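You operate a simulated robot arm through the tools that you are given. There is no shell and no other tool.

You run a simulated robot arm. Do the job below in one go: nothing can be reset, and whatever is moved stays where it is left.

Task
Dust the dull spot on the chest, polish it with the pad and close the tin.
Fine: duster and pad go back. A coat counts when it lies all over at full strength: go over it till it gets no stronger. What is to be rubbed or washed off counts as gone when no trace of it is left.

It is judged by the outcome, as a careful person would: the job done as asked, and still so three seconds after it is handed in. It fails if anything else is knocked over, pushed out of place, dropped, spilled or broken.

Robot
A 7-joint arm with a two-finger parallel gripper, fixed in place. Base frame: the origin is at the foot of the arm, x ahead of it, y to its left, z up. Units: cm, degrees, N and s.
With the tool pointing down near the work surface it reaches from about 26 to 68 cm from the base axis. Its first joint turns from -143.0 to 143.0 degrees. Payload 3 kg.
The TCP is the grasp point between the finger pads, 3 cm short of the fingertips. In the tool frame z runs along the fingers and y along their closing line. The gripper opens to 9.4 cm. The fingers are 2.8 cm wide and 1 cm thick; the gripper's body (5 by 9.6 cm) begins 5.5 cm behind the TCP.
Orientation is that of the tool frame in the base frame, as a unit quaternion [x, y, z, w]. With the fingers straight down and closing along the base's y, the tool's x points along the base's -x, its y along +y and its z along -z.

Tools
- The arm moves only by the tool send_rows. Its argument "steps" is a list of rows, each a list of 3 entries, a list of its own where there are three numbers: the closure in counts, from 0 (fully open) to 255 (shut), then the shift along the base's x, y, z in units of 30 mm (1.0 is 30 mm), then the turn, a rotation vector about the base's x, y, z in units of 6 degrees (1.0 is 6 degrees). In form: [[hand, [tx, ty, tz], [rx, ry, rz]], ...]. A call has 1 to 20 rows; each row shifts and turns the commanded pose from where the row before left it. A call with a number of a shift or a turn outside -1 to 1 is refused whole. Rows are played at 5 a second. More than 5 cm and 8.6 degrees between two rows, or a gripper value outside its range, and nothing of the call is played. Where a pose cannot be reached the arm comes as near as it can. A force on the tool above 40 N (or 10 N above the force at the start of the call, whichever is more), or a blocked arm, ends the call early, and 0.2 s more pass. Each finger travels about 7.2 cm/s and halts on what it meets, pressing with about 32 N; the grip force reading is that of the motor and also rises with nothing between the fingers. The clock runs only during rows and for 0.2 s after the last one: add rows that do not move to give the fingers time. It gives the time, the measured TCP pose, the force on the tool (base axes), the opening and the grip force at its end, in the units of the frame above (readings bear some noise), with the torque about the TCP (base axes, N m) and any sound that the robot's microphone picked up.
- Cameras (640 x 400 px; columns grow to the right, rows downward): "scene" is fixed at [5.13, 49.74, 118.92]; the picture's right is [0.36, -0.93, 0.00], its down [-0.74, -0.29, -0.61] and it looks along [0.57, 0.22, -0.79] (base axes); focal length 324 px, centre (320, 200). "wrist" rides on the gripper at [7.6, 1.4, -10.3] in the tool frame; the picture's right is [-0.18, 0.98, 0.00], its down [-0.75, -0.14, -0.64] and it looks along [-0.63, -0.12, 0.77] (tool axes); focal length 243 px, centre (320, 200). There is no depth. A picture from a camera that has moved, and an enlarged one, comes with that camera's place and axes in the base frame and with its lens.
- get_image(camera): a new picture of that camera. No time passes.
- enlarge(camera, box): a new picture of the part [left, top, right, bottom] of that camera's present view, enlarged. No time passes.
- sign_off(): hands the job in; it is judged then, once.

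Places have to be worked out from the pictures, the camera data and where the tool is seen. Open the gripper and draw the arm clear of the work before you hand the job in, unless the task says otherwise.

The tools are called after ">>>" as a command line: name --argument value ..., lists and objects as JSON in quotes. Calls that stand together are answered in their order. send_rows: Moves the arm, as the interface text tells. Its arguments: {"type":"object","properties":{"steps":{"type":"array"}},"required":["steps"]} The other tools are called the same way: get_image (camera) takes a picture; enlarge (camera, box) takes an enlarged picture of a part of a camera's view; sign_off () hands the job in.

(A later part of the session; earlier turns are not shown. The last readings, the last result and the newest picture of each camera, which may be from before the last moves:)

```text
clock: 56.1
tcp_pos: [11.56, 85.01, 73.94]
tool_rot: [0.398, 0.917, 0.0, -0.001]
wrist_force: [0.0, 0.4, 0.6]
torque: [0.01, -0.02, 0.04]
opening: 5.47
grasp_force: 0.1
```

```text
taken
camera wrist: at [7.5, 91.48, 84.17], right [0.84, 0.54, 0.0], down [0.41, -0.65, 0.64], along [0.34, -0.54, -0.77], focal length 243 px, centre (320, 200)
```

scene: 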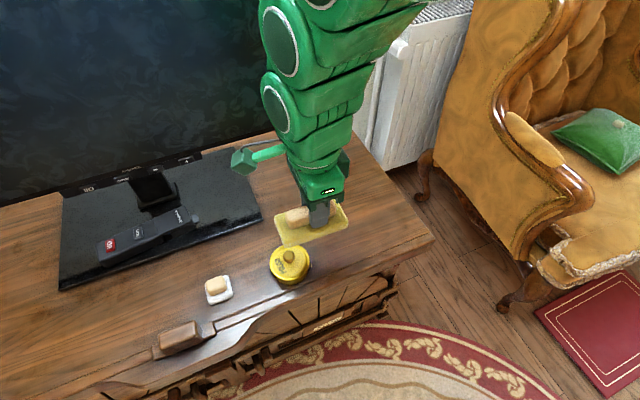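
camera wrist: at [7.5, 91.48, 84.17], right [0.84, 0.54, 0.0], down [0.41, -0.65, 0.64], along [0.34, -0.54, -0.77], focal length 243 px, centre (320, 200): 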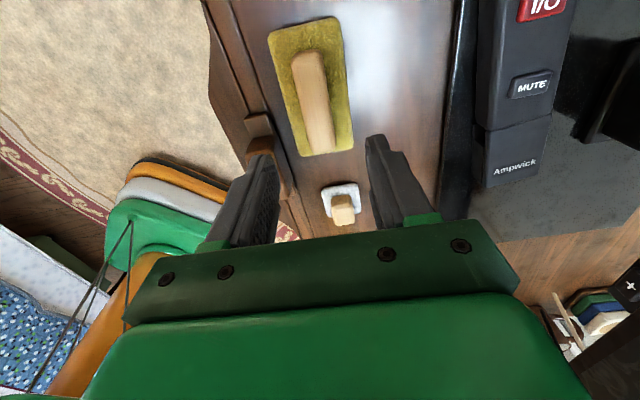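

The duster is back and free. Next I move up and over to the tin for a close look.

>>> send_rows --steps '[[106, [0.2, -0.2, 0.8], [0, 0, 0]], [106, [0.5, -0.6, 0.8], [0, 0, 0]], [60, [0.7, -0.8, 0.6], [0, 0, 0]], [60, [0.75, -0.85, 0.4], [0, 0, 0]], [60, [0.75, -0.85, 0.2], [0, 0, 0]], [60, [0.75, -0.85, 0], [0, 0, 0]], [60, [0.75, -0.85, 0], [0, 0, 0]], [60, [0.75, -0.85, 0], [0, 0, 0]], [60, [0.7, -0.8, 0], [0, 0, 0]], [60, [0, 0, 0], [0, 0, 0]]]'

>>> get_image --camera "wrist"

>>> get_image --camera "scene"

```text
clock: 58.3
tcp_pos: [29.11, 65.13, 82.35]
tool_rot: [0.399, 0.917, 0.002, 0.0]
wrist_force: [-0.7, 0.9, -0.4]
torque: [-0.05, 0.0, 0.01]
opening: 7.2
grasp_force: 0.2
```

```text
taken
camera wrist: at [25.03, 71.56, 92.54], right [0.84, 0.54, 0.0], down [0.41, -0.65, 0.64], along [0.34, -0.54, -0.77], focal length 243 px, centre (320, 200)
```

wrist: 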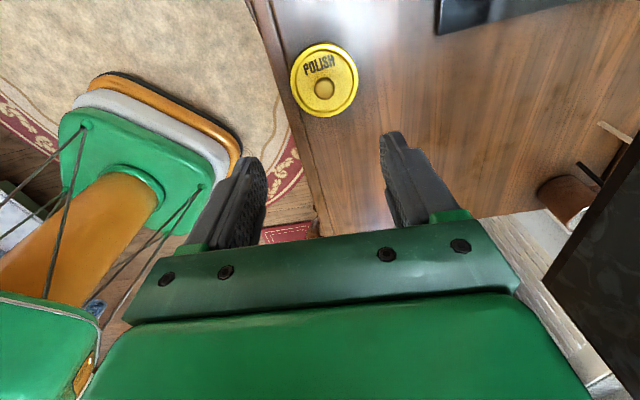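

```text
taken
```

scene: 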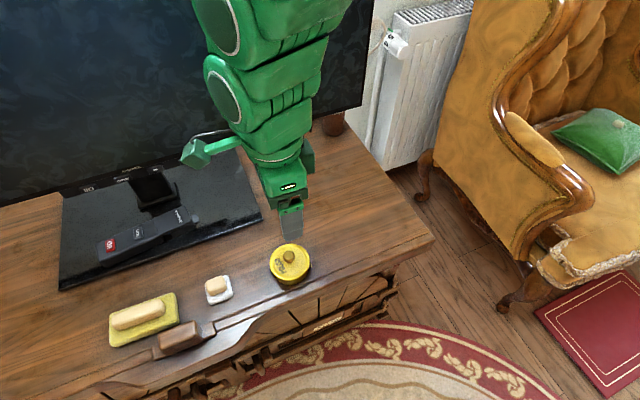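

The knob of the tin lies almost right under the tool, at about (29.5, 65.3). I enlarge the tin in both views to see how the lid sits.

>>> enlarge --camera "wrist" --box '[270, 30, 382, 100]'

>>> enlarge --camera "scene" --box '[250, 225, 330, 275]'

>>> enlarge --camera "scene" --box '[190, 260, 254, 300]'

```text
5.71 times, centred on (326, 65) of wrist
camera zoom: at [25.03, 71.56, 92.54], right [0.84, 0.54, 0.0], down [0.41, -0.65, 0.64], along [0.34, -0.54, -0.77], focal length 1386 px, centre (286, 971)
```

zoom: 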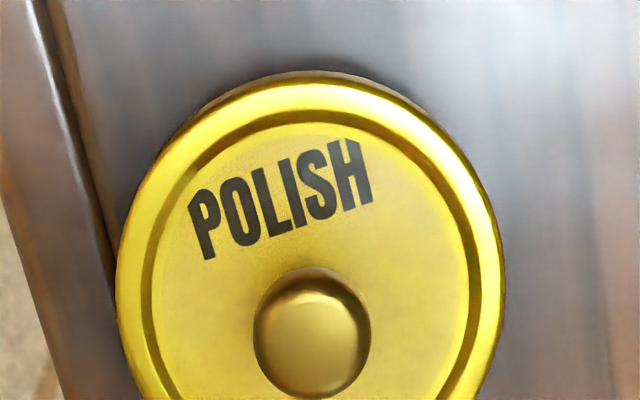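

```text
8.00 times, centred on (290, 250) of scene
camera zoom: at [5.13, 49.74, 118.92], right [0.36, -0.93, 0.0], down [-0.74, -0.29, -0.61], along [0.57, 0.22, -0.79], focal length 2595 px, centre (560, -200)
```

zoom: 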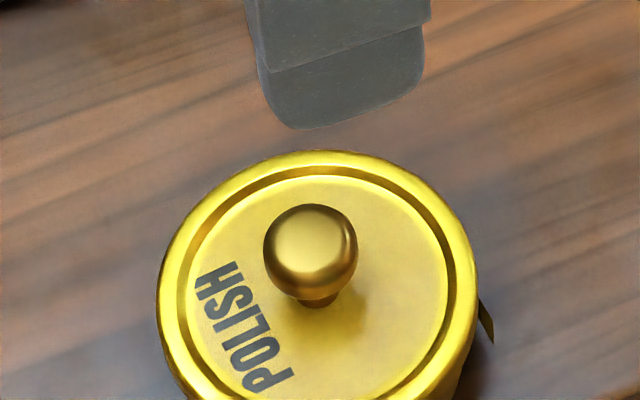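

```text
10.00 times, centred on (222, 280) of scene
camera zoom: at [5.13, 49.74, 118.92], right [0.36, -0.93, 0.0], down [-0.74, -0.29, -0.61], along [0.57, 0.22, -0.79], focal length 3244 px, centre (1300, -600)
```

zoom: 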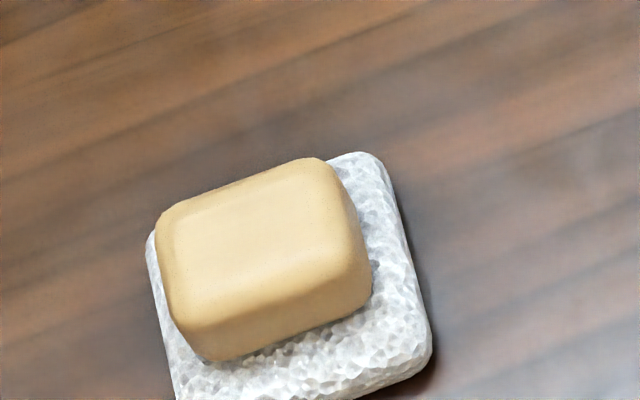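

The tin is shut, with a ball knob on its lid and a small tab on its right side. I zoom in on that tab before deciding how the lid comes off.

>>> enlarge --camera "scene" --box '[262, 240, 326, 280]'

>>> enlarge --camera "scene" --box '[262, 260, 326, 300]'

>>> enlarge --camera "wrist" --box '[276, 60, 372, 120]'

```text
10.00 times, centred on (294, 260) of scene
camera zoom: at [5.13, 49.74, 118.92], right [0.36, -0.93, 0.0], down [-0.74, -0.29, -0.61], along [0.57, 0.22, -0.79], focal length 3244 px, centre (580, -400)
```

zoom: 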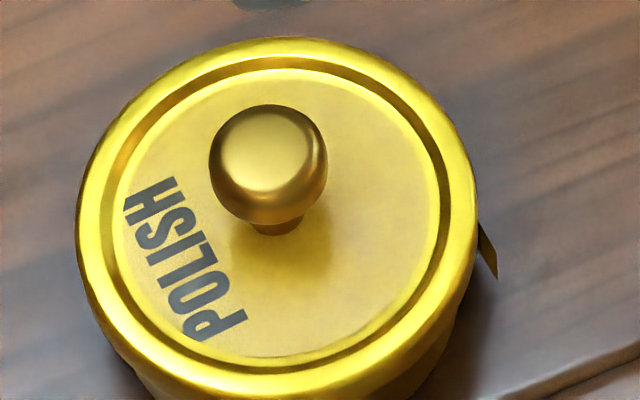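

```text
10.00 times, centred on (294, 280) of scene
camera zoom: at [5.13, 49.74, 118.92], right [0.36, -0.93, 0.0], down [-0.74, -0.29, -0.61], along [0.57, 0.22, -0.79], focal length 3244 px, centre (580, -600)
```

zoom: 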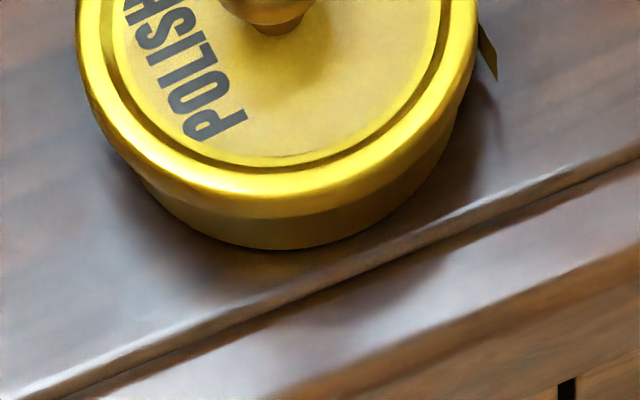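

```text
6.67 times, centred on (324, 90) of wrist
camera zoom: at [25.03, 71.56, 92.54], right [0.84, 0.54, 0.0], down [0.41, -0.65, 0.64], along [0.34, -0.54, -0.77], focal length 1618 px, centre (293, 933)
```

zoom: 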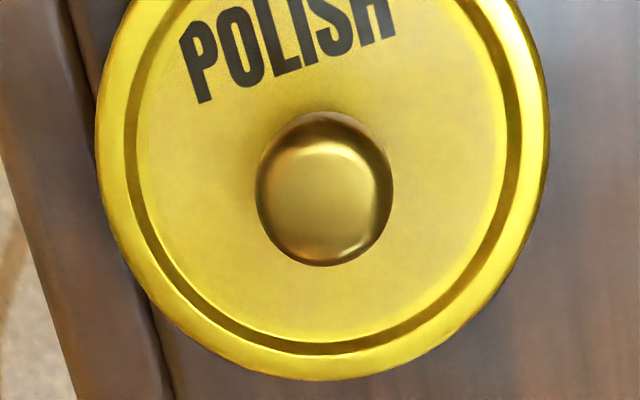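

The tab sits under the lid rim on the tin's right side. I turn the gripper 120° so the wrist camera looks at the tin from that side before touching it.

>>> send_rows --steps '[[60, [0, 0, 0], [0, 0, 0.6]], [60, [0, 0, 0], [0, 0, 1]], [60, [0, 0, 0], [0, 0, 1]], [60, [0, 0, 0], [0, 0, 1]], [60, [0, 0, 0], [0, 0, 1]], [60, [0, 0, 0], [0, 0, 1]], [60, [0, 0, 0], [0, 0, 1]], [60, [0, 0, 0], [0, 0, 1]], [60, [0, 0, 0], [0, 0, 1]], [60, [0, 0, 0], [0, 0, 1]], [60, [0, 0, 0], [0, 0, 1]], [60, [0, 0, 0], [0, 0, 1]], [60, [0, 0, 0], [0, 0, 1]], [60, [0, 0, 0], [0, 0, 1]], [60, [0, 0, 0], [0, 0, 1]], [60, [0, 0, 0], [0, 0, 1]], [60, [0, 0, 0], [0, 0, 1]], [60, [0, 0, 0], [0, 0, 1]], [60, [0, 0, 0], [0, 0, 0.5]], [60, [0, 0, 0], [0, 0, 0]]]'

>>> get_image --camera "wrist"

```text
clock: 62.5
tcp_pos: [29.06, 65.15, 82.28]
tool_rot: [-0.512, 0.859, 0.0, -0.001]
wrist_force: [-0.7, -0.3, 0.3]
torque: [0.01, 0.0, -0.02]
opening: 7.19
grasp_force: 0.2
```

```text
taken
camera wrist: at [24.33, 59.02, 92.55], right [-0.78, 0.63, 0.0], down [0.48, 0.6, 0.64], along [0.4, 0.5, -0.77], focal length 243 px, centre (320, 200)
```

wrist: 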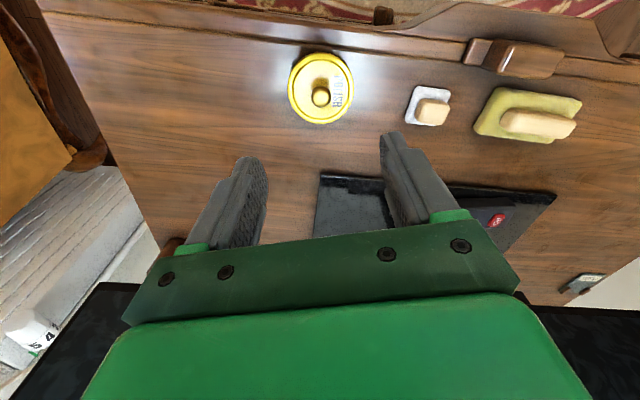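

Now the camera looks from the chest's front toward the TV. I enlarge the tin in this view, and the pad next to it.

>>> enlarge --camera "wrist" --box '[272, 40, 368, 100]'

>>> enlarge --camera "wrist" --box '[272, 80, 368, 140]'

>>> enlarge --camera "wrist" --box '[390, 60, 600, 160]'

```text
6.67 times, centred on (320, 70) of wrist
camera zoom: at [24.33, 59.02, 92.55], right [-0.78, 0.63, 0.0], down [0.48, 0.6, 0.64], along [0.4, 0.5, -0.77], focal length 1618 px, centre (320, 1067)
```

zoom: 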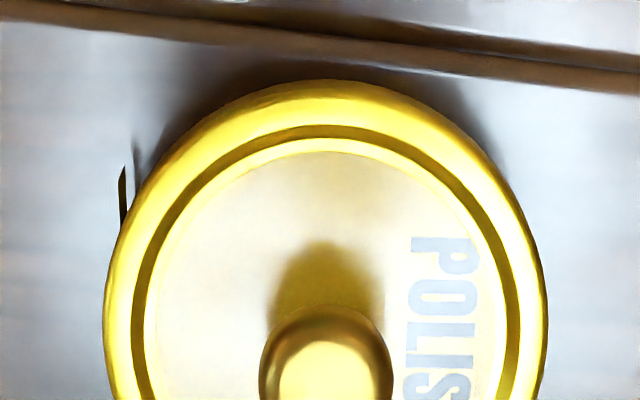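

```text
6.67 times, centred on (320, 110) of wrist
camera zoom: at [24.33, 59.02, 92.55], right [-0.78, 0.63, 0.0], down [0.48, 0.6, 0.64], along [0.4, 0.5, -0.77], focal length 1618 px, centre (320, 800)
```

zoom: 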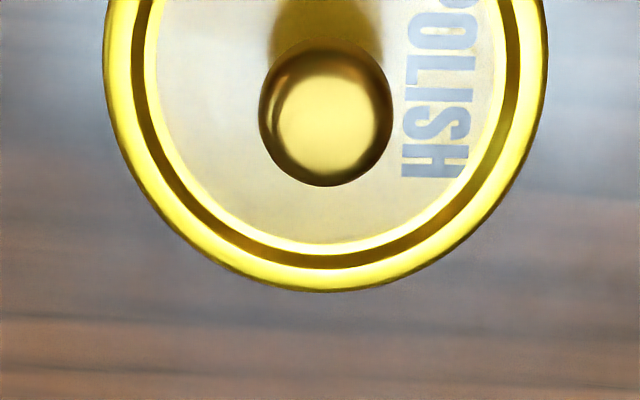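

```text
3.05 times, centred on (495, 110) of wrist
camera zoom: at [24.33, 59.02, 92.55], right [-0.78, 0.63, 0.0], down [0.48, 0.6, 0.64], along [0.4, 0.5, -0.77], focal length 739 px, centre (-213, 474)
```

zoom: 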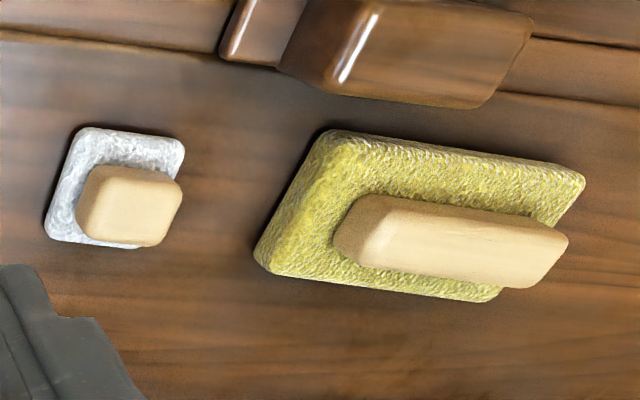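

The tab is a thin sliver on the tin's right side, pointing along about (0.35, -0.94). I want a low side view of it, so I move to the right of the tin at height, and turn and tilt the camera to look across at it.

>>> send_rows --steps '[[60, [0.1, -0.3, 0], [0, 0, 0.8]], [60, [0.2, -0.5, 0], [0, 0, 0.9]], [60, [0.2, -0.5, 0], [0, 0, 0.9]], [60, [0.2, -0.5, 0], [0, 0, 0.9]], [60, [0.2, -0.5, 0], [0, 0, 0.9]], [60, [0.2, -0.5, 0], [0, 0, 0.9]], [60, [0.2, -0.4, 0], [0, 0, 0.9]], [60, [0.1, -0.2, 0], [0, 0, 0.9]], [60, [0.1, 0, 0], [0, 0, 0.9]], [60, [0, 0, 0], [0.93, 0.36, 0]], [60, [0, 0, 0], [0.93, 0.36, 0]], [60, [0, 0, 0], [0.93, 0.36, 0]], [60, [0, 0, 0], [0.93, 0.36, 0]], [60, [0, 0, 0], [0.93, 0.36, 0]], [60, [0, 0, 0], [0, 0, 0]]]'

>>> get_image --camera "wrist"

>>> get_image --camera "scene"

```text
clock: 65.7
tcp_pos: [33.54, 54.88, 82.28]
tool_rot: [0.789, -0.557, -0.216, -0.143]
wrist_force: [-0.5, 0.5, 0.2]
torque: [0.0, 0.0, -0.01]
opening: 7.17
grasp_force: 0.0
```

```text
taken
camera wrist: at [36.38, 43.34, 87.38], right [-0.98, -0.18, 0.11], down [0.03, 0.36, 0.93], along [-0.21, 0.91, -0.35], focal length 243 px, centre (320, 200)
```

wrist: 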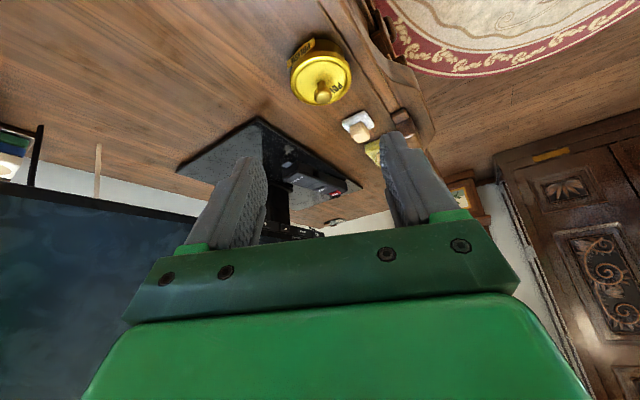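

```text
taken
```

scene: 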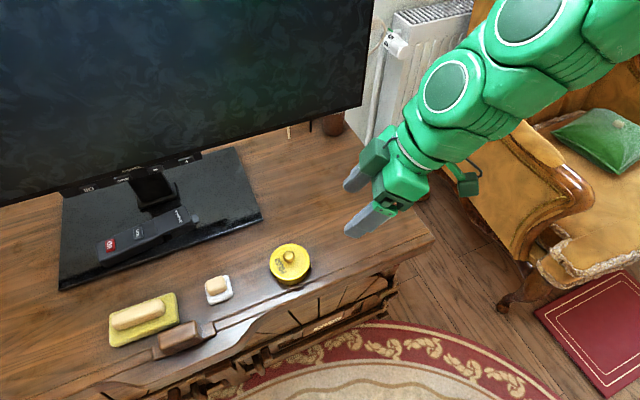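

The tin's side is now visible; I enlarge it to read what is on it.

>>> enlarge --camera "wrist" --box '[272, 25, 368, 115]'

>>> enlarge --camera "wrist" --box '[280, 30, 344, 70]'

```text
4.44 times, centred on (320, 70) of wrist
camera zoom: at [36.38, 43.34, 87.38], right [-0.98, -0.18, 0.11], down [0.03, 0.36, 0.93], along [-0.21, 0.91, -0.35], focal length 1078 px, centre (320, 778)
```

zoom: 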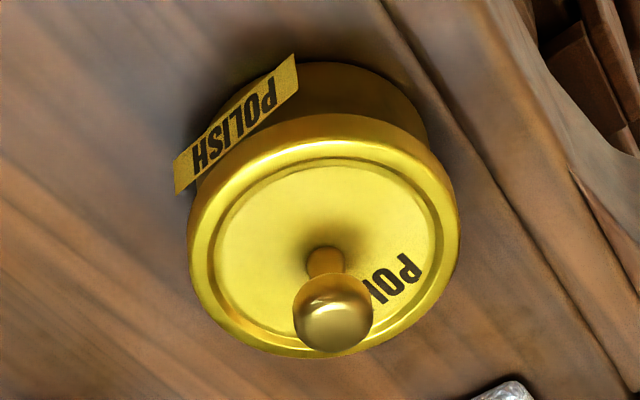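

```text
10.00 times, centred on (312, 50) of wrist
camera zoom: at [36.38, 43.34, 87.38], right [-0.98, -0.18, 0.11], down [0.03, 0.36, 0.93], along [-0.21, 0.91, -0.35], focal length 2426 px, centre (400, 1700)
```

zoom: 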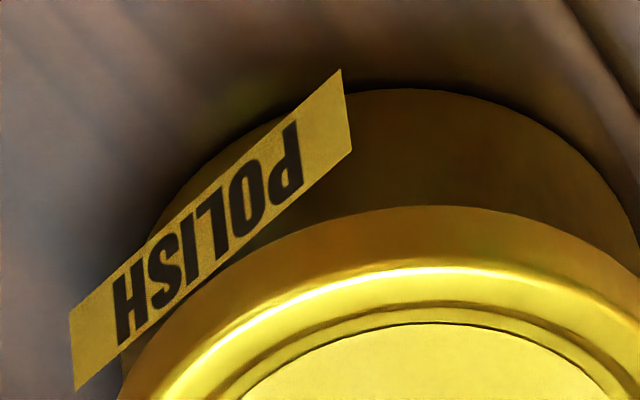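

The tab is only a flat "POLISH" label on the tin's side, so the lid should lift off by its knob (ball centre about (29.5, 65.2, 65.5), lid top about z 63.7, chest about z 61). I level the tool again, turn back and position above the knob.

>>> send_rows --steps '[[60, [0, 0, 0], [-0.93, -0.36, 0]], [60, [0, 0, 0], [-0.93, -0.36, 0]], [60, [0, 0, 0], [-0.93, -0.36, 0]], [60, [0, 0, 0], [-0.93, -0.36, 0]], [60, [0, 0, 0], [-0.93, -0.36, 0]], [60, [0, 0, 0], [0, 0, -0.9]], [60, [0, 0.2, 0], [0, 0, -0.95]], [60, [-0.1, 0.4, 0], [0, 0, -0.95]], [60, [-0.2, 0.4, 0], [0, 0, -0.95]], [60, [-0.2, 0.4, 0], [0, 0, -0.95]], [60, [-0.2, 0.4, 0], [0, 0, -0.95]], [60, [-0.2, 0.4, 0], [0, 0, -0.95]], [60, [-0.2, 0.4, 0], [0, 0, -0.95]], [60, [-0.15, 0.4, 0], [0, 0, -0.95]], [60, [-0.1, 0.4, 0], [0, 0, -0.95]], [60, [0, 0.04, 0], [0, 0, -0.95]], [60, [0, 0, 0], [0, 0, -0.9]], [60, [0, 0, -0.6], [0, 0, 0]], [60, [0, 0, 0], [0, 0, 0]]]'

>>> get_image --camera "wrist"

>>> get_image --camera "scene"

```text
clock: 69.7
tcp_pos: [29.49, 65.17, 80.55]
tool_rot: [-0.356, 0.934, 0.0, 0.0]
wrist_force: [-0.5, 0.4, -0.1]
torque: [0.03, 0.0, 0.0]
opening: 7.18
grasp_force: 0.0
```

```text
taken
camera wrist: at [23.0, 61.15, 90.72], right [-0.52, 0.86, 0.0], down [0.66, 0.4, 0.64], along [0.55, 0.33, -0.77], focal length 243 px, centre (320, 200)
```

wrist: 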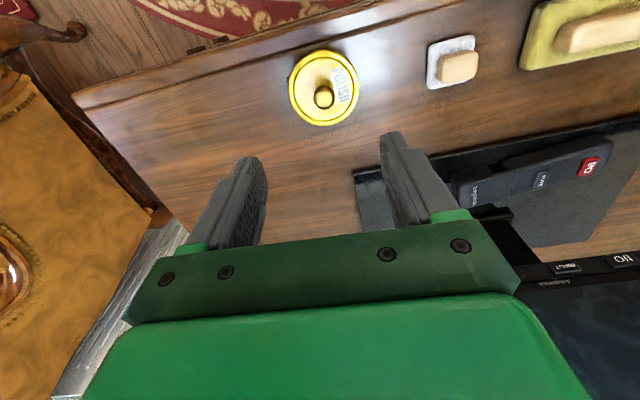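

```text
taken
```

scene: 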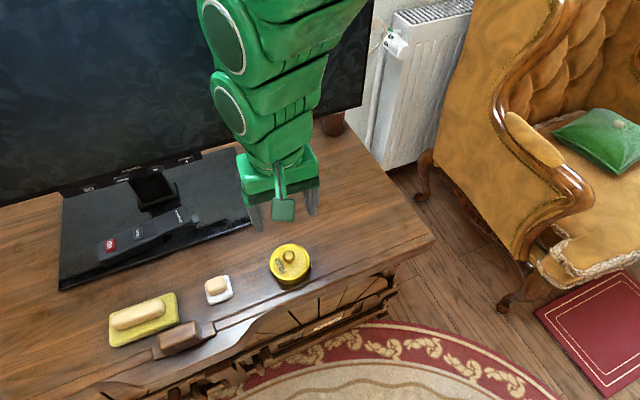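

The knob recomputes to about (29.4, 65.25), right below the tool. I narrow to about 5 cm and lower until the tips are just above the knob.

>>> send_rows --steps '[[110, [0, 0, -0.5], [0, 0, 0]], [110, [0, 0, -0.8], [0, 0, 0]], [110, [0, 0, -0.8], [0, 0, 0]], [110, [0, 0, -0.7], [0, 0, 0]], [110, [0, 0, -0.4], [0, 0, 0]], [110, [0, 0, 0], [0, 0, 0]]]'

>>> get_image --camera "wrist"

>>> enlarge --camera "scene" --box '[230, 190, 358, 290]'

```text
clock: 71.1
tcp_pos: [29.59, 65.17, 70.88]
tool_rot: [-0.357, 0.934, 0.001, 0.0]
wrist_force: [0.2, 0.2, 0.1]
torque: [0.0, -0.01, 0.02]
opening: 5.36
grasp_force: 0.1
```

```text
taken
camera wrist: at [23.03, 61.12, 81.15], right [-0.52, 0.86, 0.0], down [0.66, 0.4, 0.64], along [0.55, 0.33, -0.77], focal length 243 px, centre (320, 200)
```

wrist: 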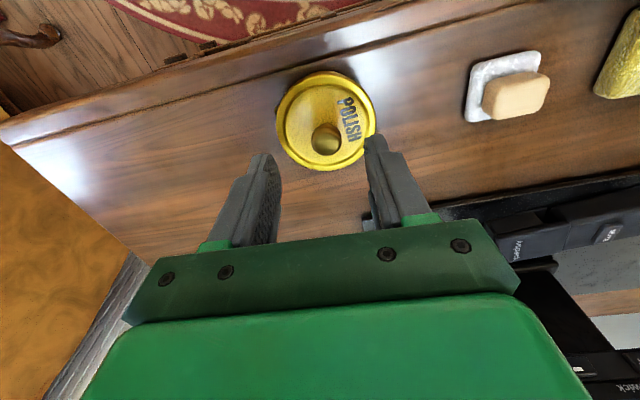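

```text
4.00 times, centred on (294, 240) of scene
camera zoom: at [5.13, 49.74, 118.92], right [0.36, -0.93, 0.0], down [-0.74, -0.29, -0.61], along [0.57, 0.22, -0.79], focal length 1298 px, centre (424, 40)
```

zoom: 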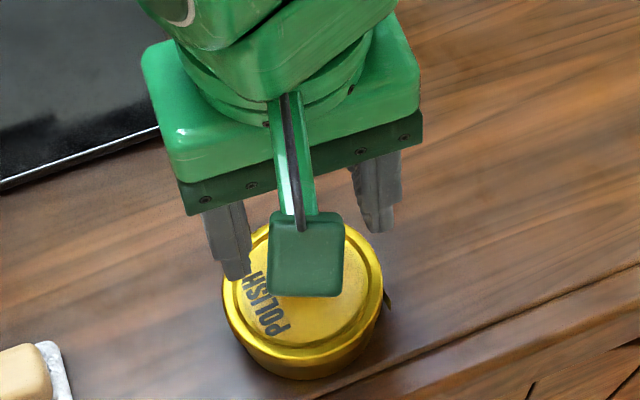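

In the close view the knob is about 0.4 cm off the tool axis, at roughly (29.25, 65.42). I correct for that and lower so the tips straddle the ball, staying above the lid top.

>>> send_rows --steps '[[110, [-0.09, 0.085, -0.2], [0, 0, 0]], [110, [0, 0, -0.4], [0, 0, 0]], [110, [0, 0, -0.4], [0, 0, 0]], [110, [0, 0, -0.2], [0, 0, 0]], [110, [0, 0, 0], [0, 0, 0]]]'

>>> get_image --camera "wrist"

>>> enlarge --camera "scene" --box '[230, 190, 358, 290]'

```text
clock: 72.3
tcp_pos: [29.19, 65.41, 67.24]
tool_rot: [-0.356, 0.934, 0.002, 0.0]
wrist_force: [-0.1, -0.9, 0.7]
torque: [0.0, 0.0, -0.03]
opening: 5.31
grasp_force: 0.0
```

```text
taken
camera wrist: at [22.81, 61.38, 77.57], right [-0.52, 0.86, 0.0], down [0.66, 0.4, 0.64], along [0.55, 0.33, -0.77], focal length 243 px, centre (320, 200)
```

wrist: 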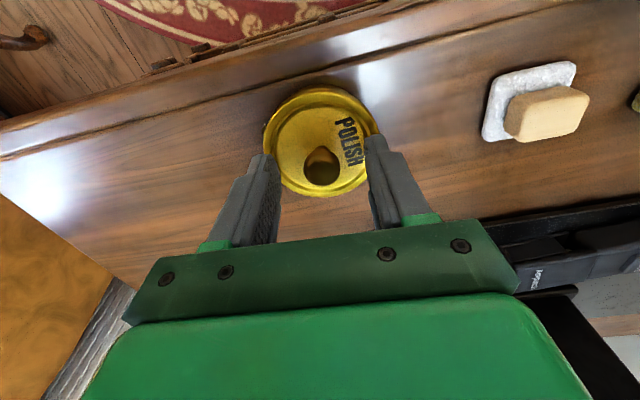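

```text
4.00 times, centred on (294, 240) of scene
camera zoom: at [5.13, 49.74, 118.92], right [0.36, -0.93, 0.0], down [-0.74, -0.29, -0.61], along [0.57, 0.22, -0.79], focal length 1298 px, centre (424, 40)
```

zoom: 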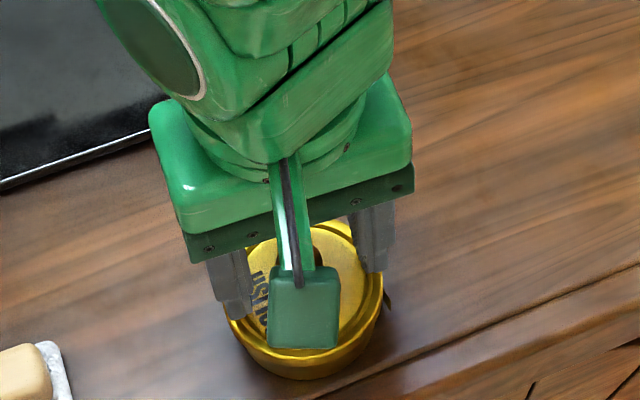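

The knob is now centred between the fingers, with its middle about 1.3 cm above the tips. I close on it.

>>> send_rows --steps '[[150, [0, 0, 0], [0, 0, 0]], [190, [0, 0, 0], [0, 0, 0]], [220, [0, 0, 0], [0, 0, 0]], [255, [0, 0, 0], [0, 0, 0]], [255, [0, 0, 0], [0, 0, 0]], [255, [0, 0, 0], [0, 0, 0]]]'

>>> get_image --camera "wrist"

```text
clock: 73.7
tcp_pos: [29.35, 65.48, 67.38]
tool_rot: [-0.356, 0.934, 0.001, -0.001]
wrist_force: [0.1, 0.3, -0.1]
torque: [-0.01, 0.02, 0.0]
opening: 2.0
grasp_force: 31.9
heard: snap
```

```text
taken
camera wrist: at [22.8, 61.38, 77.57], right [-0.52, 0.86, 0.0], down [0.66, 0.4, 0.64], along [0.55, 0.33, -0.77], focal length 243 px, centre (320, 200)
```

wrist: 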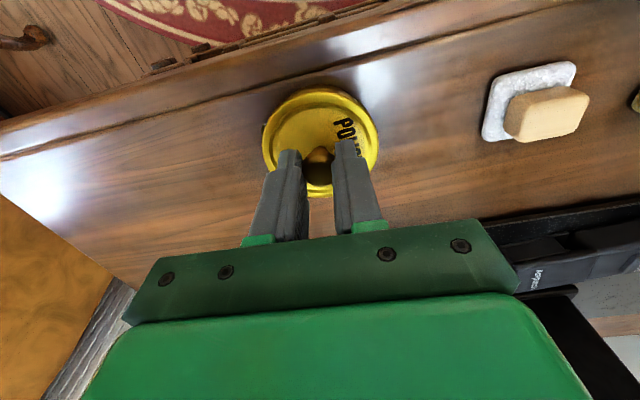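

A snap was heard as the fingers closed on the knob (2.0 cm). Before moving I look closely at the knob and lid.

>>> enlarge --camera "wrist" --box '[240, 70, 400, 210]'

>>> enlarge --camera "scene" --box '[250, 220, 346, 300]'

```text
2.86 times, centred on (320, 140) of wrist
camera zoom: at [22.8, 61.38, 77.57], right [-0.52, 0.86, 0.0], down [0.66, 0.4, 0.64], along [0.55, 0.33, -0.77], focal length 693 px, centre (320, 371)
```

zoom: 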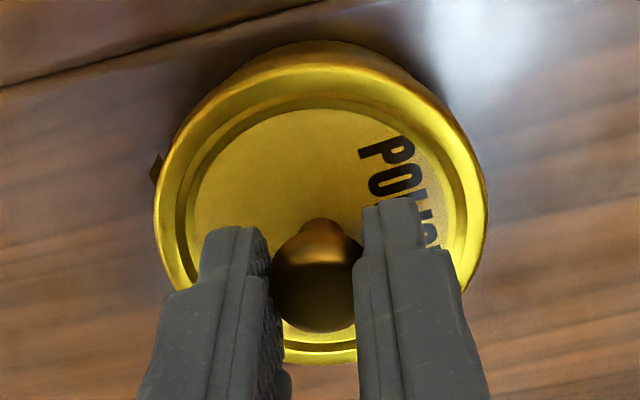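

```text
5.00 times, centred on (298, 260) of scene
camera zoom: at [5.13, 49.74, 118.92], right [0.36, -0.93, 0.0], down [-0.74, -0.29, -0.61], along [0.57, 0.22, -0.79], focal length 1622 px, centre (430, -100)
```

zoom: 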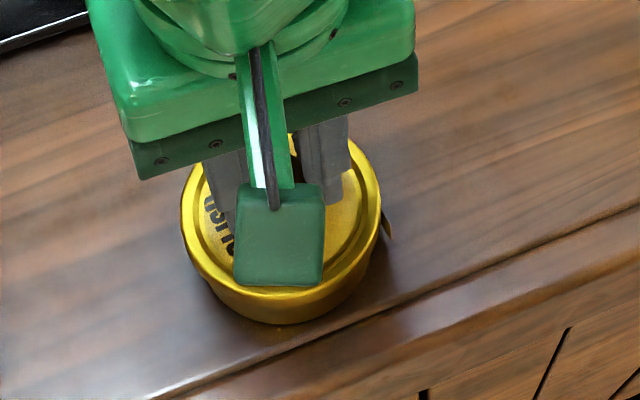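

Nothing looks broken; the snap was probably the lid's seat giving. I lift very slowly by 6 mm and watch the force and whether the tin body stays down.

>>> send_rows --steps '[[255, [0, 0, 0.05], [0, 0, 0]], [255, [0, 0, 0.05], [0, 0, 0]], [255, [0, 0, 0.1], [0, 0, 0]], [255, [0, 0, 0], [0, 0, 0]]]'

>>> enlarge --camera "wrist" --box '[240, 70, 400, 210]'

>>> enlarge --camera "scene" --box '[250, 220, 346, 300]'

```text
clock: 74.7
tcp_pos: [29.25, 65.35, 67.84]
tool_rot: [-0.357, 0.934, 0.001, 0.0]
wrist_force: [0.2, -1.0, -0.4]
torque: [-0.01, -0.01, -0.01]
opening: 2.0
grasp_force: 32.2
```

```text
2.86 times, centred on (320, 140) of wrist
camera zoom: at [22.79, 61.39, 78.15], right [-0.52, 0.86, 0.0], down [0.66, 0.4, 0.64], along [0.55, 0.33, -0.77], focal length 693 px, centre (320, 371)
```

zoom: 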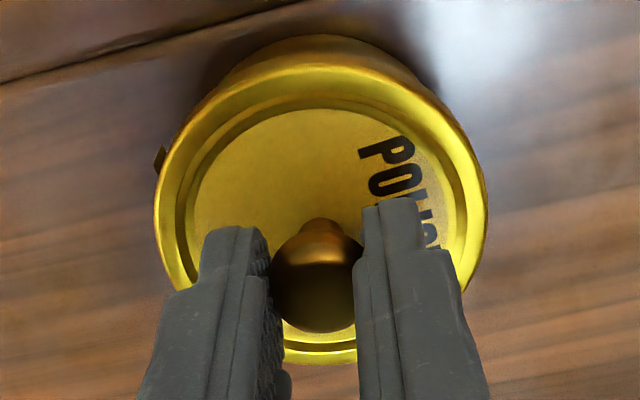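

```text
5.00 times, centred on (298, 260) of scene
camera zoom: at [5.13, 49.74, 118.92], right [0.36, -0.93, 0.0], down [-0.74, -0.29, -0.61], along [0.57, 0.22, -0.79], focal length 1622 px, centre (430, -100)
```

zoom: 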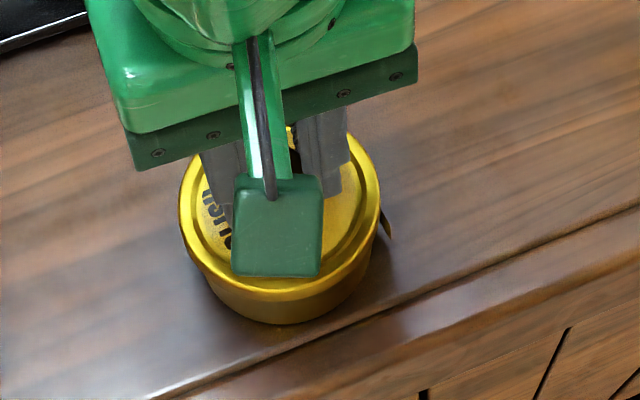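

The tin body stays put while the lid rises off freely. I lift on, straight up, about 10 cm.

>>> send_rows --steps '[[255, [0, 0, 0.2], [0, 0, 0]], [255, [0, 0, 0.4], [0, 0, 0]], [255, [0, 0, 0.7], [0, 0, 0]], [255, [0, 0, 0.8], [0, 0, 0]], [255, [0, 0, 0.8], [0, 0, 0]], [255, [0, 0, 0.4], [0, 0, 0]], [255, [0, 0, 0], [0, 0, 0]]]'

>>> get_image --camera "wrist"

>>> get_image --camera "scene"

```text
clock: 76.3
tcp_pos: [29.35, 65.51, 77.81]
tool_rot: [-0.357, 0.934, 0.001, -0.001]
wrist_force: [2.0, -0.4, -1.1]
torque: [0.01, 0.0, -0.01]
opening: 1.98
grasp_force: 32.1
```

```text
taken
camera wrist: at [22.74, 61.42, 88.08], right [-0.52, 0.86, 0.0], down [0.66, 0.4, 0.64], along [0.55, 0.33, -0.77], focal length 243 px, centre (320, 200)
```

wrist: 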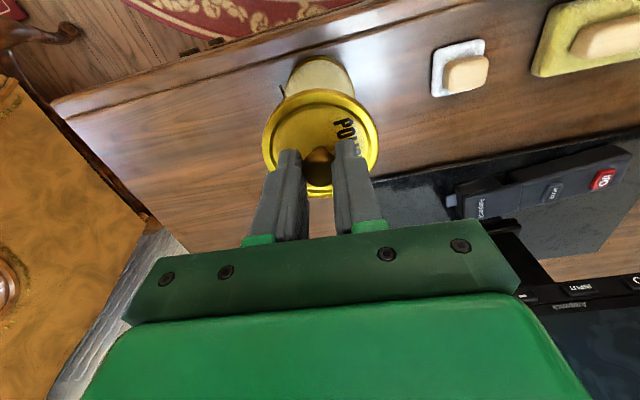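

```text
taken
```

scene: 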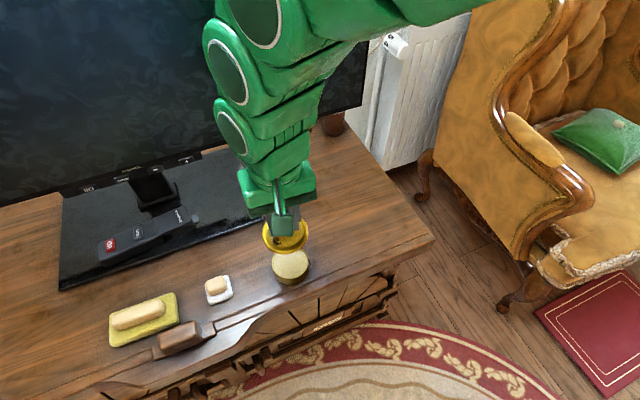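

The tin is open with cream polish showing. I carry the lid to a free patch at (42, 71.5), between the TV foot and the spot.

>>> send_rows --steps '[[255, [0.4, 0.2, 0], [0, 0, 0]], [255, [0.7, 0.33, 0], [0, 0, 0]], [255, [0.8, 0.37, 0], [0, 0, 0]], [255, [0.8, 0.37, 0], [0, 0, 0]], [255, [0.7, 0.33, 0], [0, 0, 0]], [255, [0.6, 0.3, 0], [0, 0, 0]], [255, [0.2, 0.12, 0], [0, 0, 0]], [255, [0, 0, -0.6], [0, 0, 0]], [255, [0, 0, -0.9], [0, 0, 0]], [255, [0, 0, -0.9], [0, 0, 0]], [255, [0, 0, -0.5], [0, 0, 0]], [255, [0, 0, 0], [0, 0, 0]]]'

>>> get_image --camera "wrist"

>>> get_image --camera "scene"

```text
clock: 78.9
tcp_pos: [41.97, 71.52, 68.9]
tool_rot: [-0.357, 0.934, 0.001, 0.0]
wrist_force: [0.7, 0.1, -0.9]
torque: [0.0, 0.01, 0.03]
opening: 2.02
grasp_force: 32.4
```

```text
taken
camera wrist: at [35.36, 67.49, 79.25], right [-0.52, 0.86, 0.0], down [0.66, 0.4, 0.64], along [0.55, 0.33, -0.77], focal length 243 px, centre (320, 200)
```

wrist: 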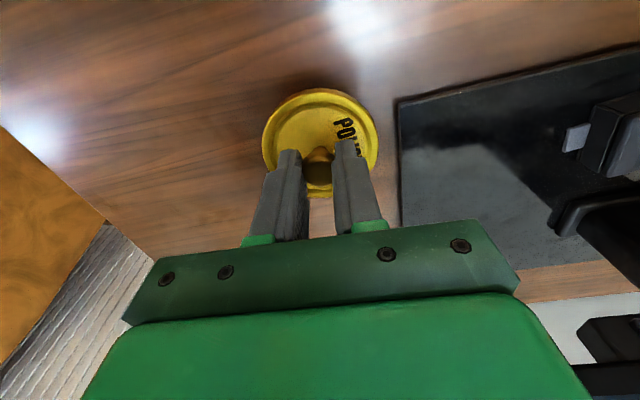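

```text
taken
```

scene: 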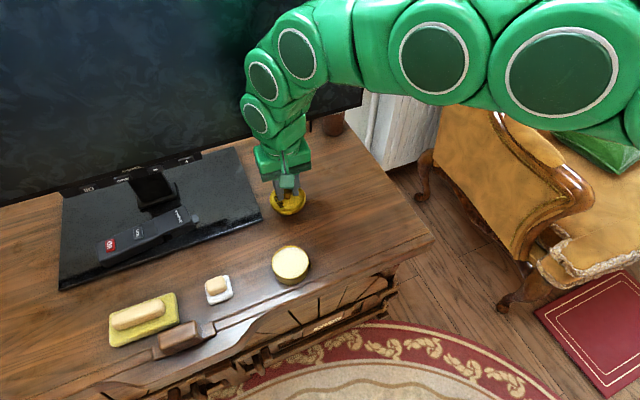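

The lid hovers over clear wood, away from the TV foot. I lower in small steps until it touches.

>>> send_rows --steps '[[255, [0, 0, -0.4], [0, 0, 0]], [255, [0, 0, -0.25], [0, 0, 0]], [255, [0, 0, -0.1], [0, 0, 0]], [255, [0, 0, -0.07], [0, 0, 0]], [255, [0, 0, 0], [0, 0, 0]]]'

```text
clock: 80.1
tcp_pos: [41.92, 71.51, 66.6]
tool_rot: [-0.357, 0.934, 0.001, 0.0]
wrist_force: [0.2, 0.0, 0.4]
torque: [-0.01, 0.02, 0.01]
opening: 2.01
grasp_force: 31.5
```

No contact at z 66.6; I keep creeping down in about 1 mm steps.

>>> send_rows --steps '[[255, [0, 0, -0.06], [0, 0, 0]], [255, [0, 0, -0.05], [0, 0, 0]], [255, [0, 0, -0.05], [0, 0, 0]], [255, [0, 0, 0], [0, 0, 0]]]'

>>> enlarge --camera "scene" --box '[240, 160, 336, 220]'

```text
clock: 81.1
tcp_pos: [41.82, 71.51, 66.05]
tool_rot: [-0.357, 0.934, 0.001, 0.0]
wrist_force: [0.3, -0.1, -0.9]
torque: [0.0, 0.0, 0.0]
opening: 2.0
grasp_force: 31.7
```

```text
6.67 times, centred on (288, 190) of scene
camera zoom: at [5.13, 49.74, 118.92], right [0.36, -0.93, 0.0], down [-0.74, -0.29, -0.61], along [0.57, 0.22, -0.79], focal length 2163 px, centre (533, 267)
```

zoom: 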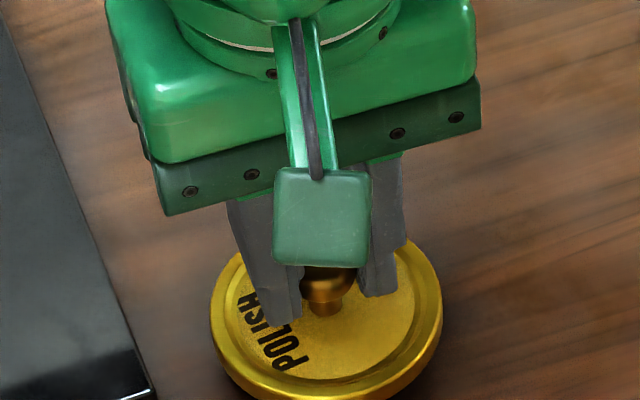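

Still free at z 66.05; I continue creeping down 3–4 mm.

>>> send_rows --steps '[[255, [0, 0, -0.04], [0, 0, 0]], [255, [0, 0, -0.04], [0, 0, 0]], [255, [0, 0, -0.04], [0, 0, 0]], [255, [0, 0, 0], [0, 0, 0]]]'

```text
clock: 82.1
tcp_pos: [41.83, 71.6, 65.84]
tool_rot: [-0.357, 0.934, 0.001, 0.0]
wrist_force: [-0.3, -0.7, -0.4]
torque: [-0.01, -0.02, 0.03]
opening: 2.02
grasp_force: 32.2
```

No contact yet at z 65.84; I go on creeping.

>>> send_rows --steps '[[255, [0, 0, -0.04], [0, 0, 0]], [255, [0, 0, -0.04], [0, 0, 0]], [255, [0, 0, -0.04], [0, 0, 0]], [255, [0, 0, 0], [0, 0, 0]]]'

>>> enlarge --camera "scene" --box '[240, 170, 336, 230]'

```text
clock: 83.1
tcp_pos: [41.85, 71.47, 65.48]
tool_rot: [-0.357, 0.934, 0.001, 0.0]
wrist_force: [0.5, 0.2, -0.4]
torque: [0.02, 0.01, 0.0]
opening: 1.98
grasp_force: 31.9
```

```text
6.67 times, centred on (288, 200) of scene
camera zoom: at [5.13, 49.74, 118.92], right [0.36, -0.93, 0.0], down [-0.74, -0.29, -0.61], along [0.57, 0.22, -0.79], focal length 2163 px, centre (533, 200)
```

zoom: 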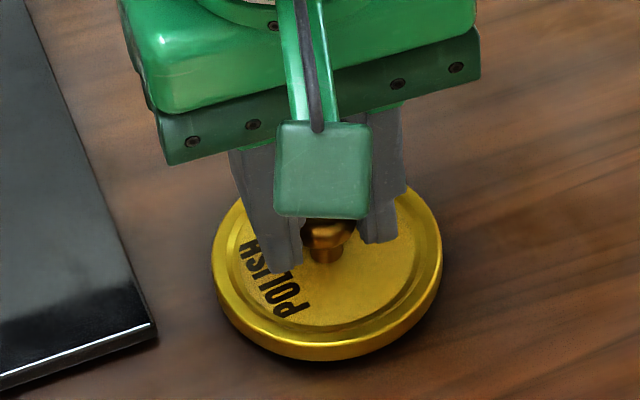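

The lid is now very near the wood. I take a few more 1 mm steps.

>>> send_rows --steps '[[255, [0, 0, -0.03], [0, 0, 0]], [255, [0, 0, -0.03], [0, 0, 0]], [255, [0, 0, -0.03], [0, 0, 0]], [255, [0, 0, 0], [0, 0, 0]]]'

```text
clock: 84.1
tcp_pos: [41.88, 71.45, 65.14]
tool_rot: [-0.356, 0.934, 0.001, 0.0]
wrist_force: [0.0, -0.5, -0.8]
torque: [-0.02, -0.02, -0.02]
opening: 2.01
grasp_force: 32.1
```

Still no contact at z 65.14; I continue with the same small steps.

>>> send_rows --steps '[[255, [0, 0, -0.03], [0, 0, 0]], [255, [0, 0, -0.03], [0, 0, 0]], [255, [0, 0, -0.03], [0, 0, 0]], [255, [0, 0, 0], [0, 0, 0]]]'

>>> enlarge --camera "scene" --box '[240, 170, 336, 230]'

```text
clock: 85.1
tcp_pos: [41.88, 71.6, 64.86]
tool_rot: [-0.356, 0.934, 0.001, -0.001]
wrist_force: [0.1, 0.7, -0.2]
torque: [-0.03, 0.01, -0.01]
opening: 1.99
grasp_force: 31.9
```

```text
6.67 times, centred on (288, 200) of scene
camera zoom: at [5.13, 49.74, 118.92], right [0.36, -0.93, 0.0], down [-0.74, -0.29, -0.61], along [0.57, 0.22, -0.79], focal length 2163 px, centre (533, 200)
```

zoom: 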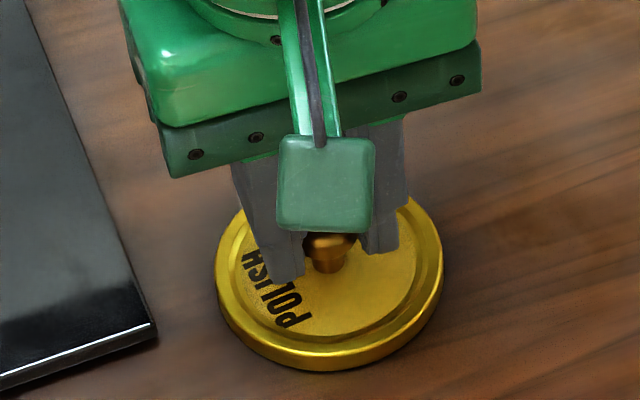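

The gap under the lid is nearly gone; I keep stepping down.

>>> send_rows --steps '[[255, [0, 0, -0.03], [0, 0, 0]], [255, [0, 0, -0.03], [0, 0, 0]], [255, [0, 0, 0], [0, 0, 0]]]'

```text
clock: 85.9
tcp_pos: [41.99, 71.57, 64.85]
tool_rot: [-0.356, 0.934, 0.0, 0.0]
wrist_force: [-4.1, -4.2, 15.1]
torque: [-0.12, 0.08, 0.02]
opening: 2.02
grasp_force: 31.7
```

Contact: 15 N at z 64.8, so the lid stands flat on the wood. I ease off slightly, open, and lift straight up.

>>> send_rows --steps '[[255, [0, 0, 0.02], [0, 0, 0]], [190, [0, 0, 0], [0, 0, 0]], [150, [0, 0, 0], [0, 0, 0]], [140, [0, 0, 0], [0, 0, 0]], [140, [0, 0, 0.2], [0, 0, 0]], [140, [0, 0, 0.6], [0, 0, 0]], [140, [0, 0, 0.9], [0, 0, 0]], [140, [0, 0, 0.9], [0, 0, 0]], [140, [0, 0, 0.9], [0, 0, 0]], [140, [0, 0, 0.6], [0, 0, 0]], [140, [0, 0, 0], [0, 0, 0]]]'

>>> get_image --camera "wrist"

>>> get_image --camera "scene"

```text
clock: 88.3
tcp_pos: [41.8, 71.54, 77.1]
tool_rot: [-0.356, 0.934, 0.0, 0.0]
wrist_force: [-0.5, -0.5, -0.8]
torque: [0.0, -0.01, 0.0]
opening: 4.25
grasp_force: 0.1
```

```text
taken
camera wrist: at [35.33, 67.45, 87.37], right [-0.52, 0.86, 0.0], down [0.66, 0.4, 0.64], along [0.55, 0.33, -0.77], focal length 243 px, centre (320, 200)
```

wrist: 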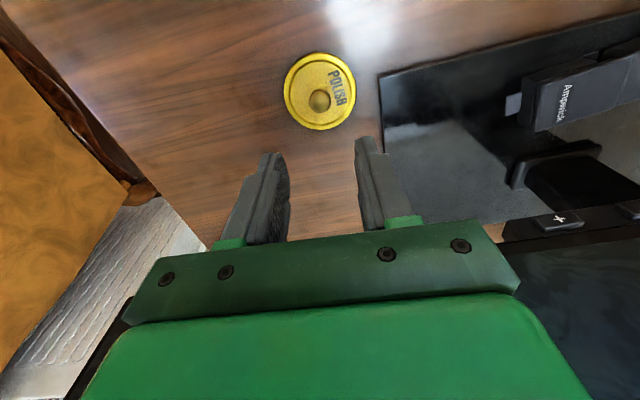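

```text
taken
```

scene: 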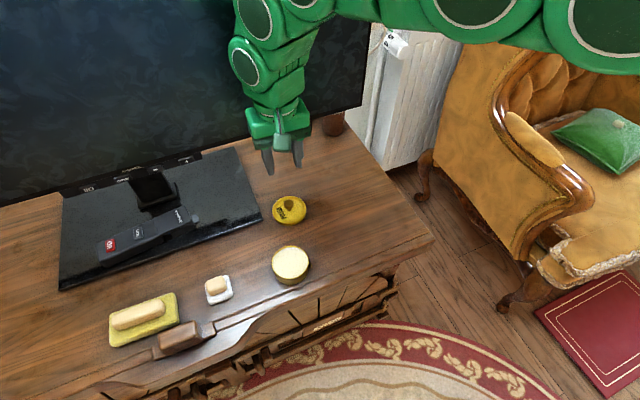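

The lid stands safely on the wood. I look into the open tin and at the pad before picking the pad up.

>>> enlarge --camera "scene" --box '[262, 238, 326, 298]'

>>> enlarge --camera "scene" --box '[190, 265, 254, 305]'

>>> enlarge --camera "scene" --box '[300, 170, 428, 250]'

```text
6.67 times, centred on (294, 268) of scene
camera zoom: at [5.13, 49.74, 118.92], right [0.36, -0.93, 0.0], down [-0.74, -0.29, -0.61], along [0.57, 0.22, -0.79], focal length 2163 px, centre (493, -253)
```

zoom: 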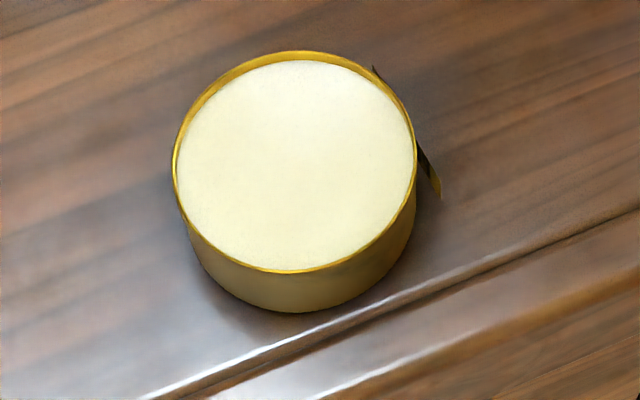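

```text
10.00 times, centred on (222, 285) of scene
camera zoom: at [5.13, 49.74, 118.92], right [0.36, -0.93, 0.0], down [-0.74, -0.29, -0.61], along [0.57, 0.22, -0.79], focal length 3244 px, centre (1300, -650)
```

zoom: 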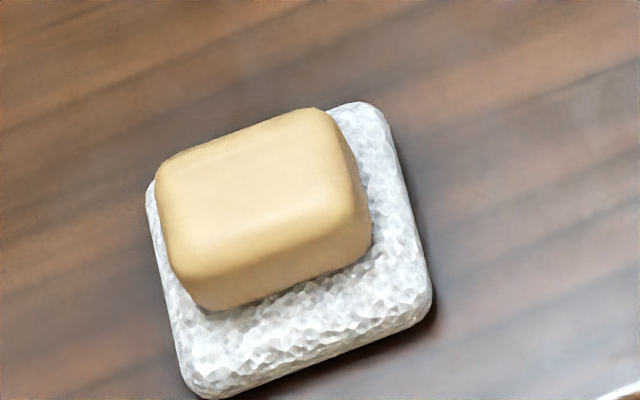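

```text
5.00 times, centred on (364, 210) of scene
camera zoom: at [5.13, 49.74, 118.92], right [0.36, -0.93, 0.0], down [-0.74, -0.29, -0.61], along [0.57, 0.22, -0.79], focal length 1622 px, centre (100, 150)
```

zoom: 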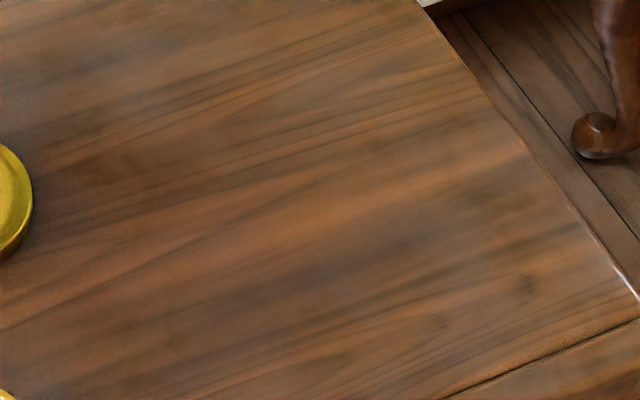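

The spot is bare wood, the tin is full of cream polish, and the pad (about 4.2 cm square) is centred near (20.2, 75.3) with its sides along the chest. I move above the pad.

>>> send_rows --steps '[[140, [-0.5, 0.09, 0], [0, 0, 0]], [110, [-0.9, 0.158, 0], [0, 0, 0]], [110, [-0.9, 0.158, 0], [0, 0, 0]], [110, [-0.9, 0.158, 0], [0, 0, 0]], [110, [-0.9, 0.158, 0], [0, 0, 0]], [110, [-0.9, 0.158, 0], [0, 0, 0]], [110, [-0.9, 0.158, 0], [0, 0, 0]], [110, [-0.9, 0.158, 0], [0, 0, 0]], [110, [-0.4, 0.07, -0.3], [0, 0, 0]], [110, [0, 0, -0.6], [0, 0, 0]], [110, [0, 0, 0], [0, 0, 0]]]'

>>> get_image --camera "wrist"

>>> get_image --camera "scene"

```text
clock: 90.7
tcp_pos: [20.43, 75.34, 74.34]
tool_rot: [-0.356, 0.934, 0.001, 0.0]
wrist_force: [0.5, 0.6, -0.7]
torque: [0.02, -0.05, 0.0]
opening: 5.33
grasp_force: 0.1
```

```text
taken
camera wrist: at [13.77, 71.26, 84.61], right [-0.52, 0.86, 0.0], down [0.66, 0.4, 0.64], along [0.55, 0.33, -0.77], focal length 243 px, centre (320, 200)
```

wrist: 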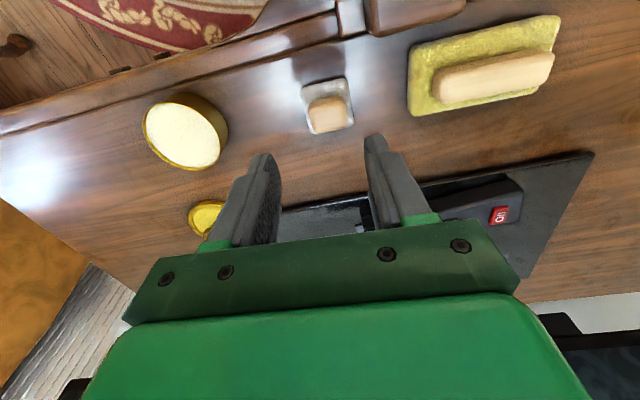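

```text
taken
```

scene: 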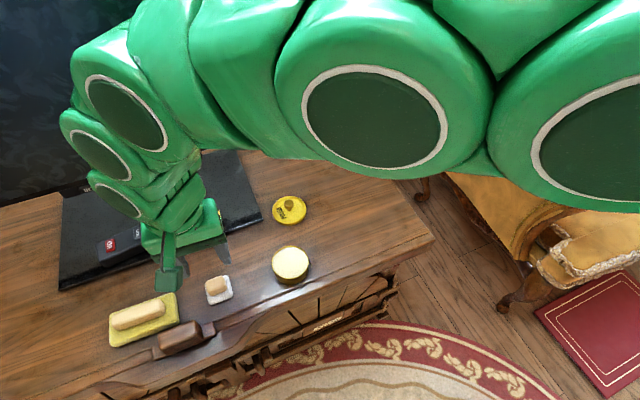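

>>> enlarge --camera "wrist" --box '[280, 60, 376, 150]'

```text
4.44 times, centred on (328, 105) of wrist
camera zoom: at [13.77, 71.26, 84.61], right [-0.52, 0.86, 0.0], down [0.66, 0.4, 0.64], along [0.55, 0.33, -0.77], focal length 1078 px, centre (284, 622)
```

zoom: 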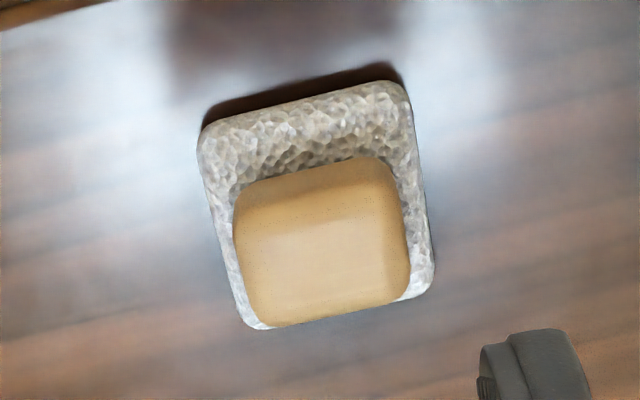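

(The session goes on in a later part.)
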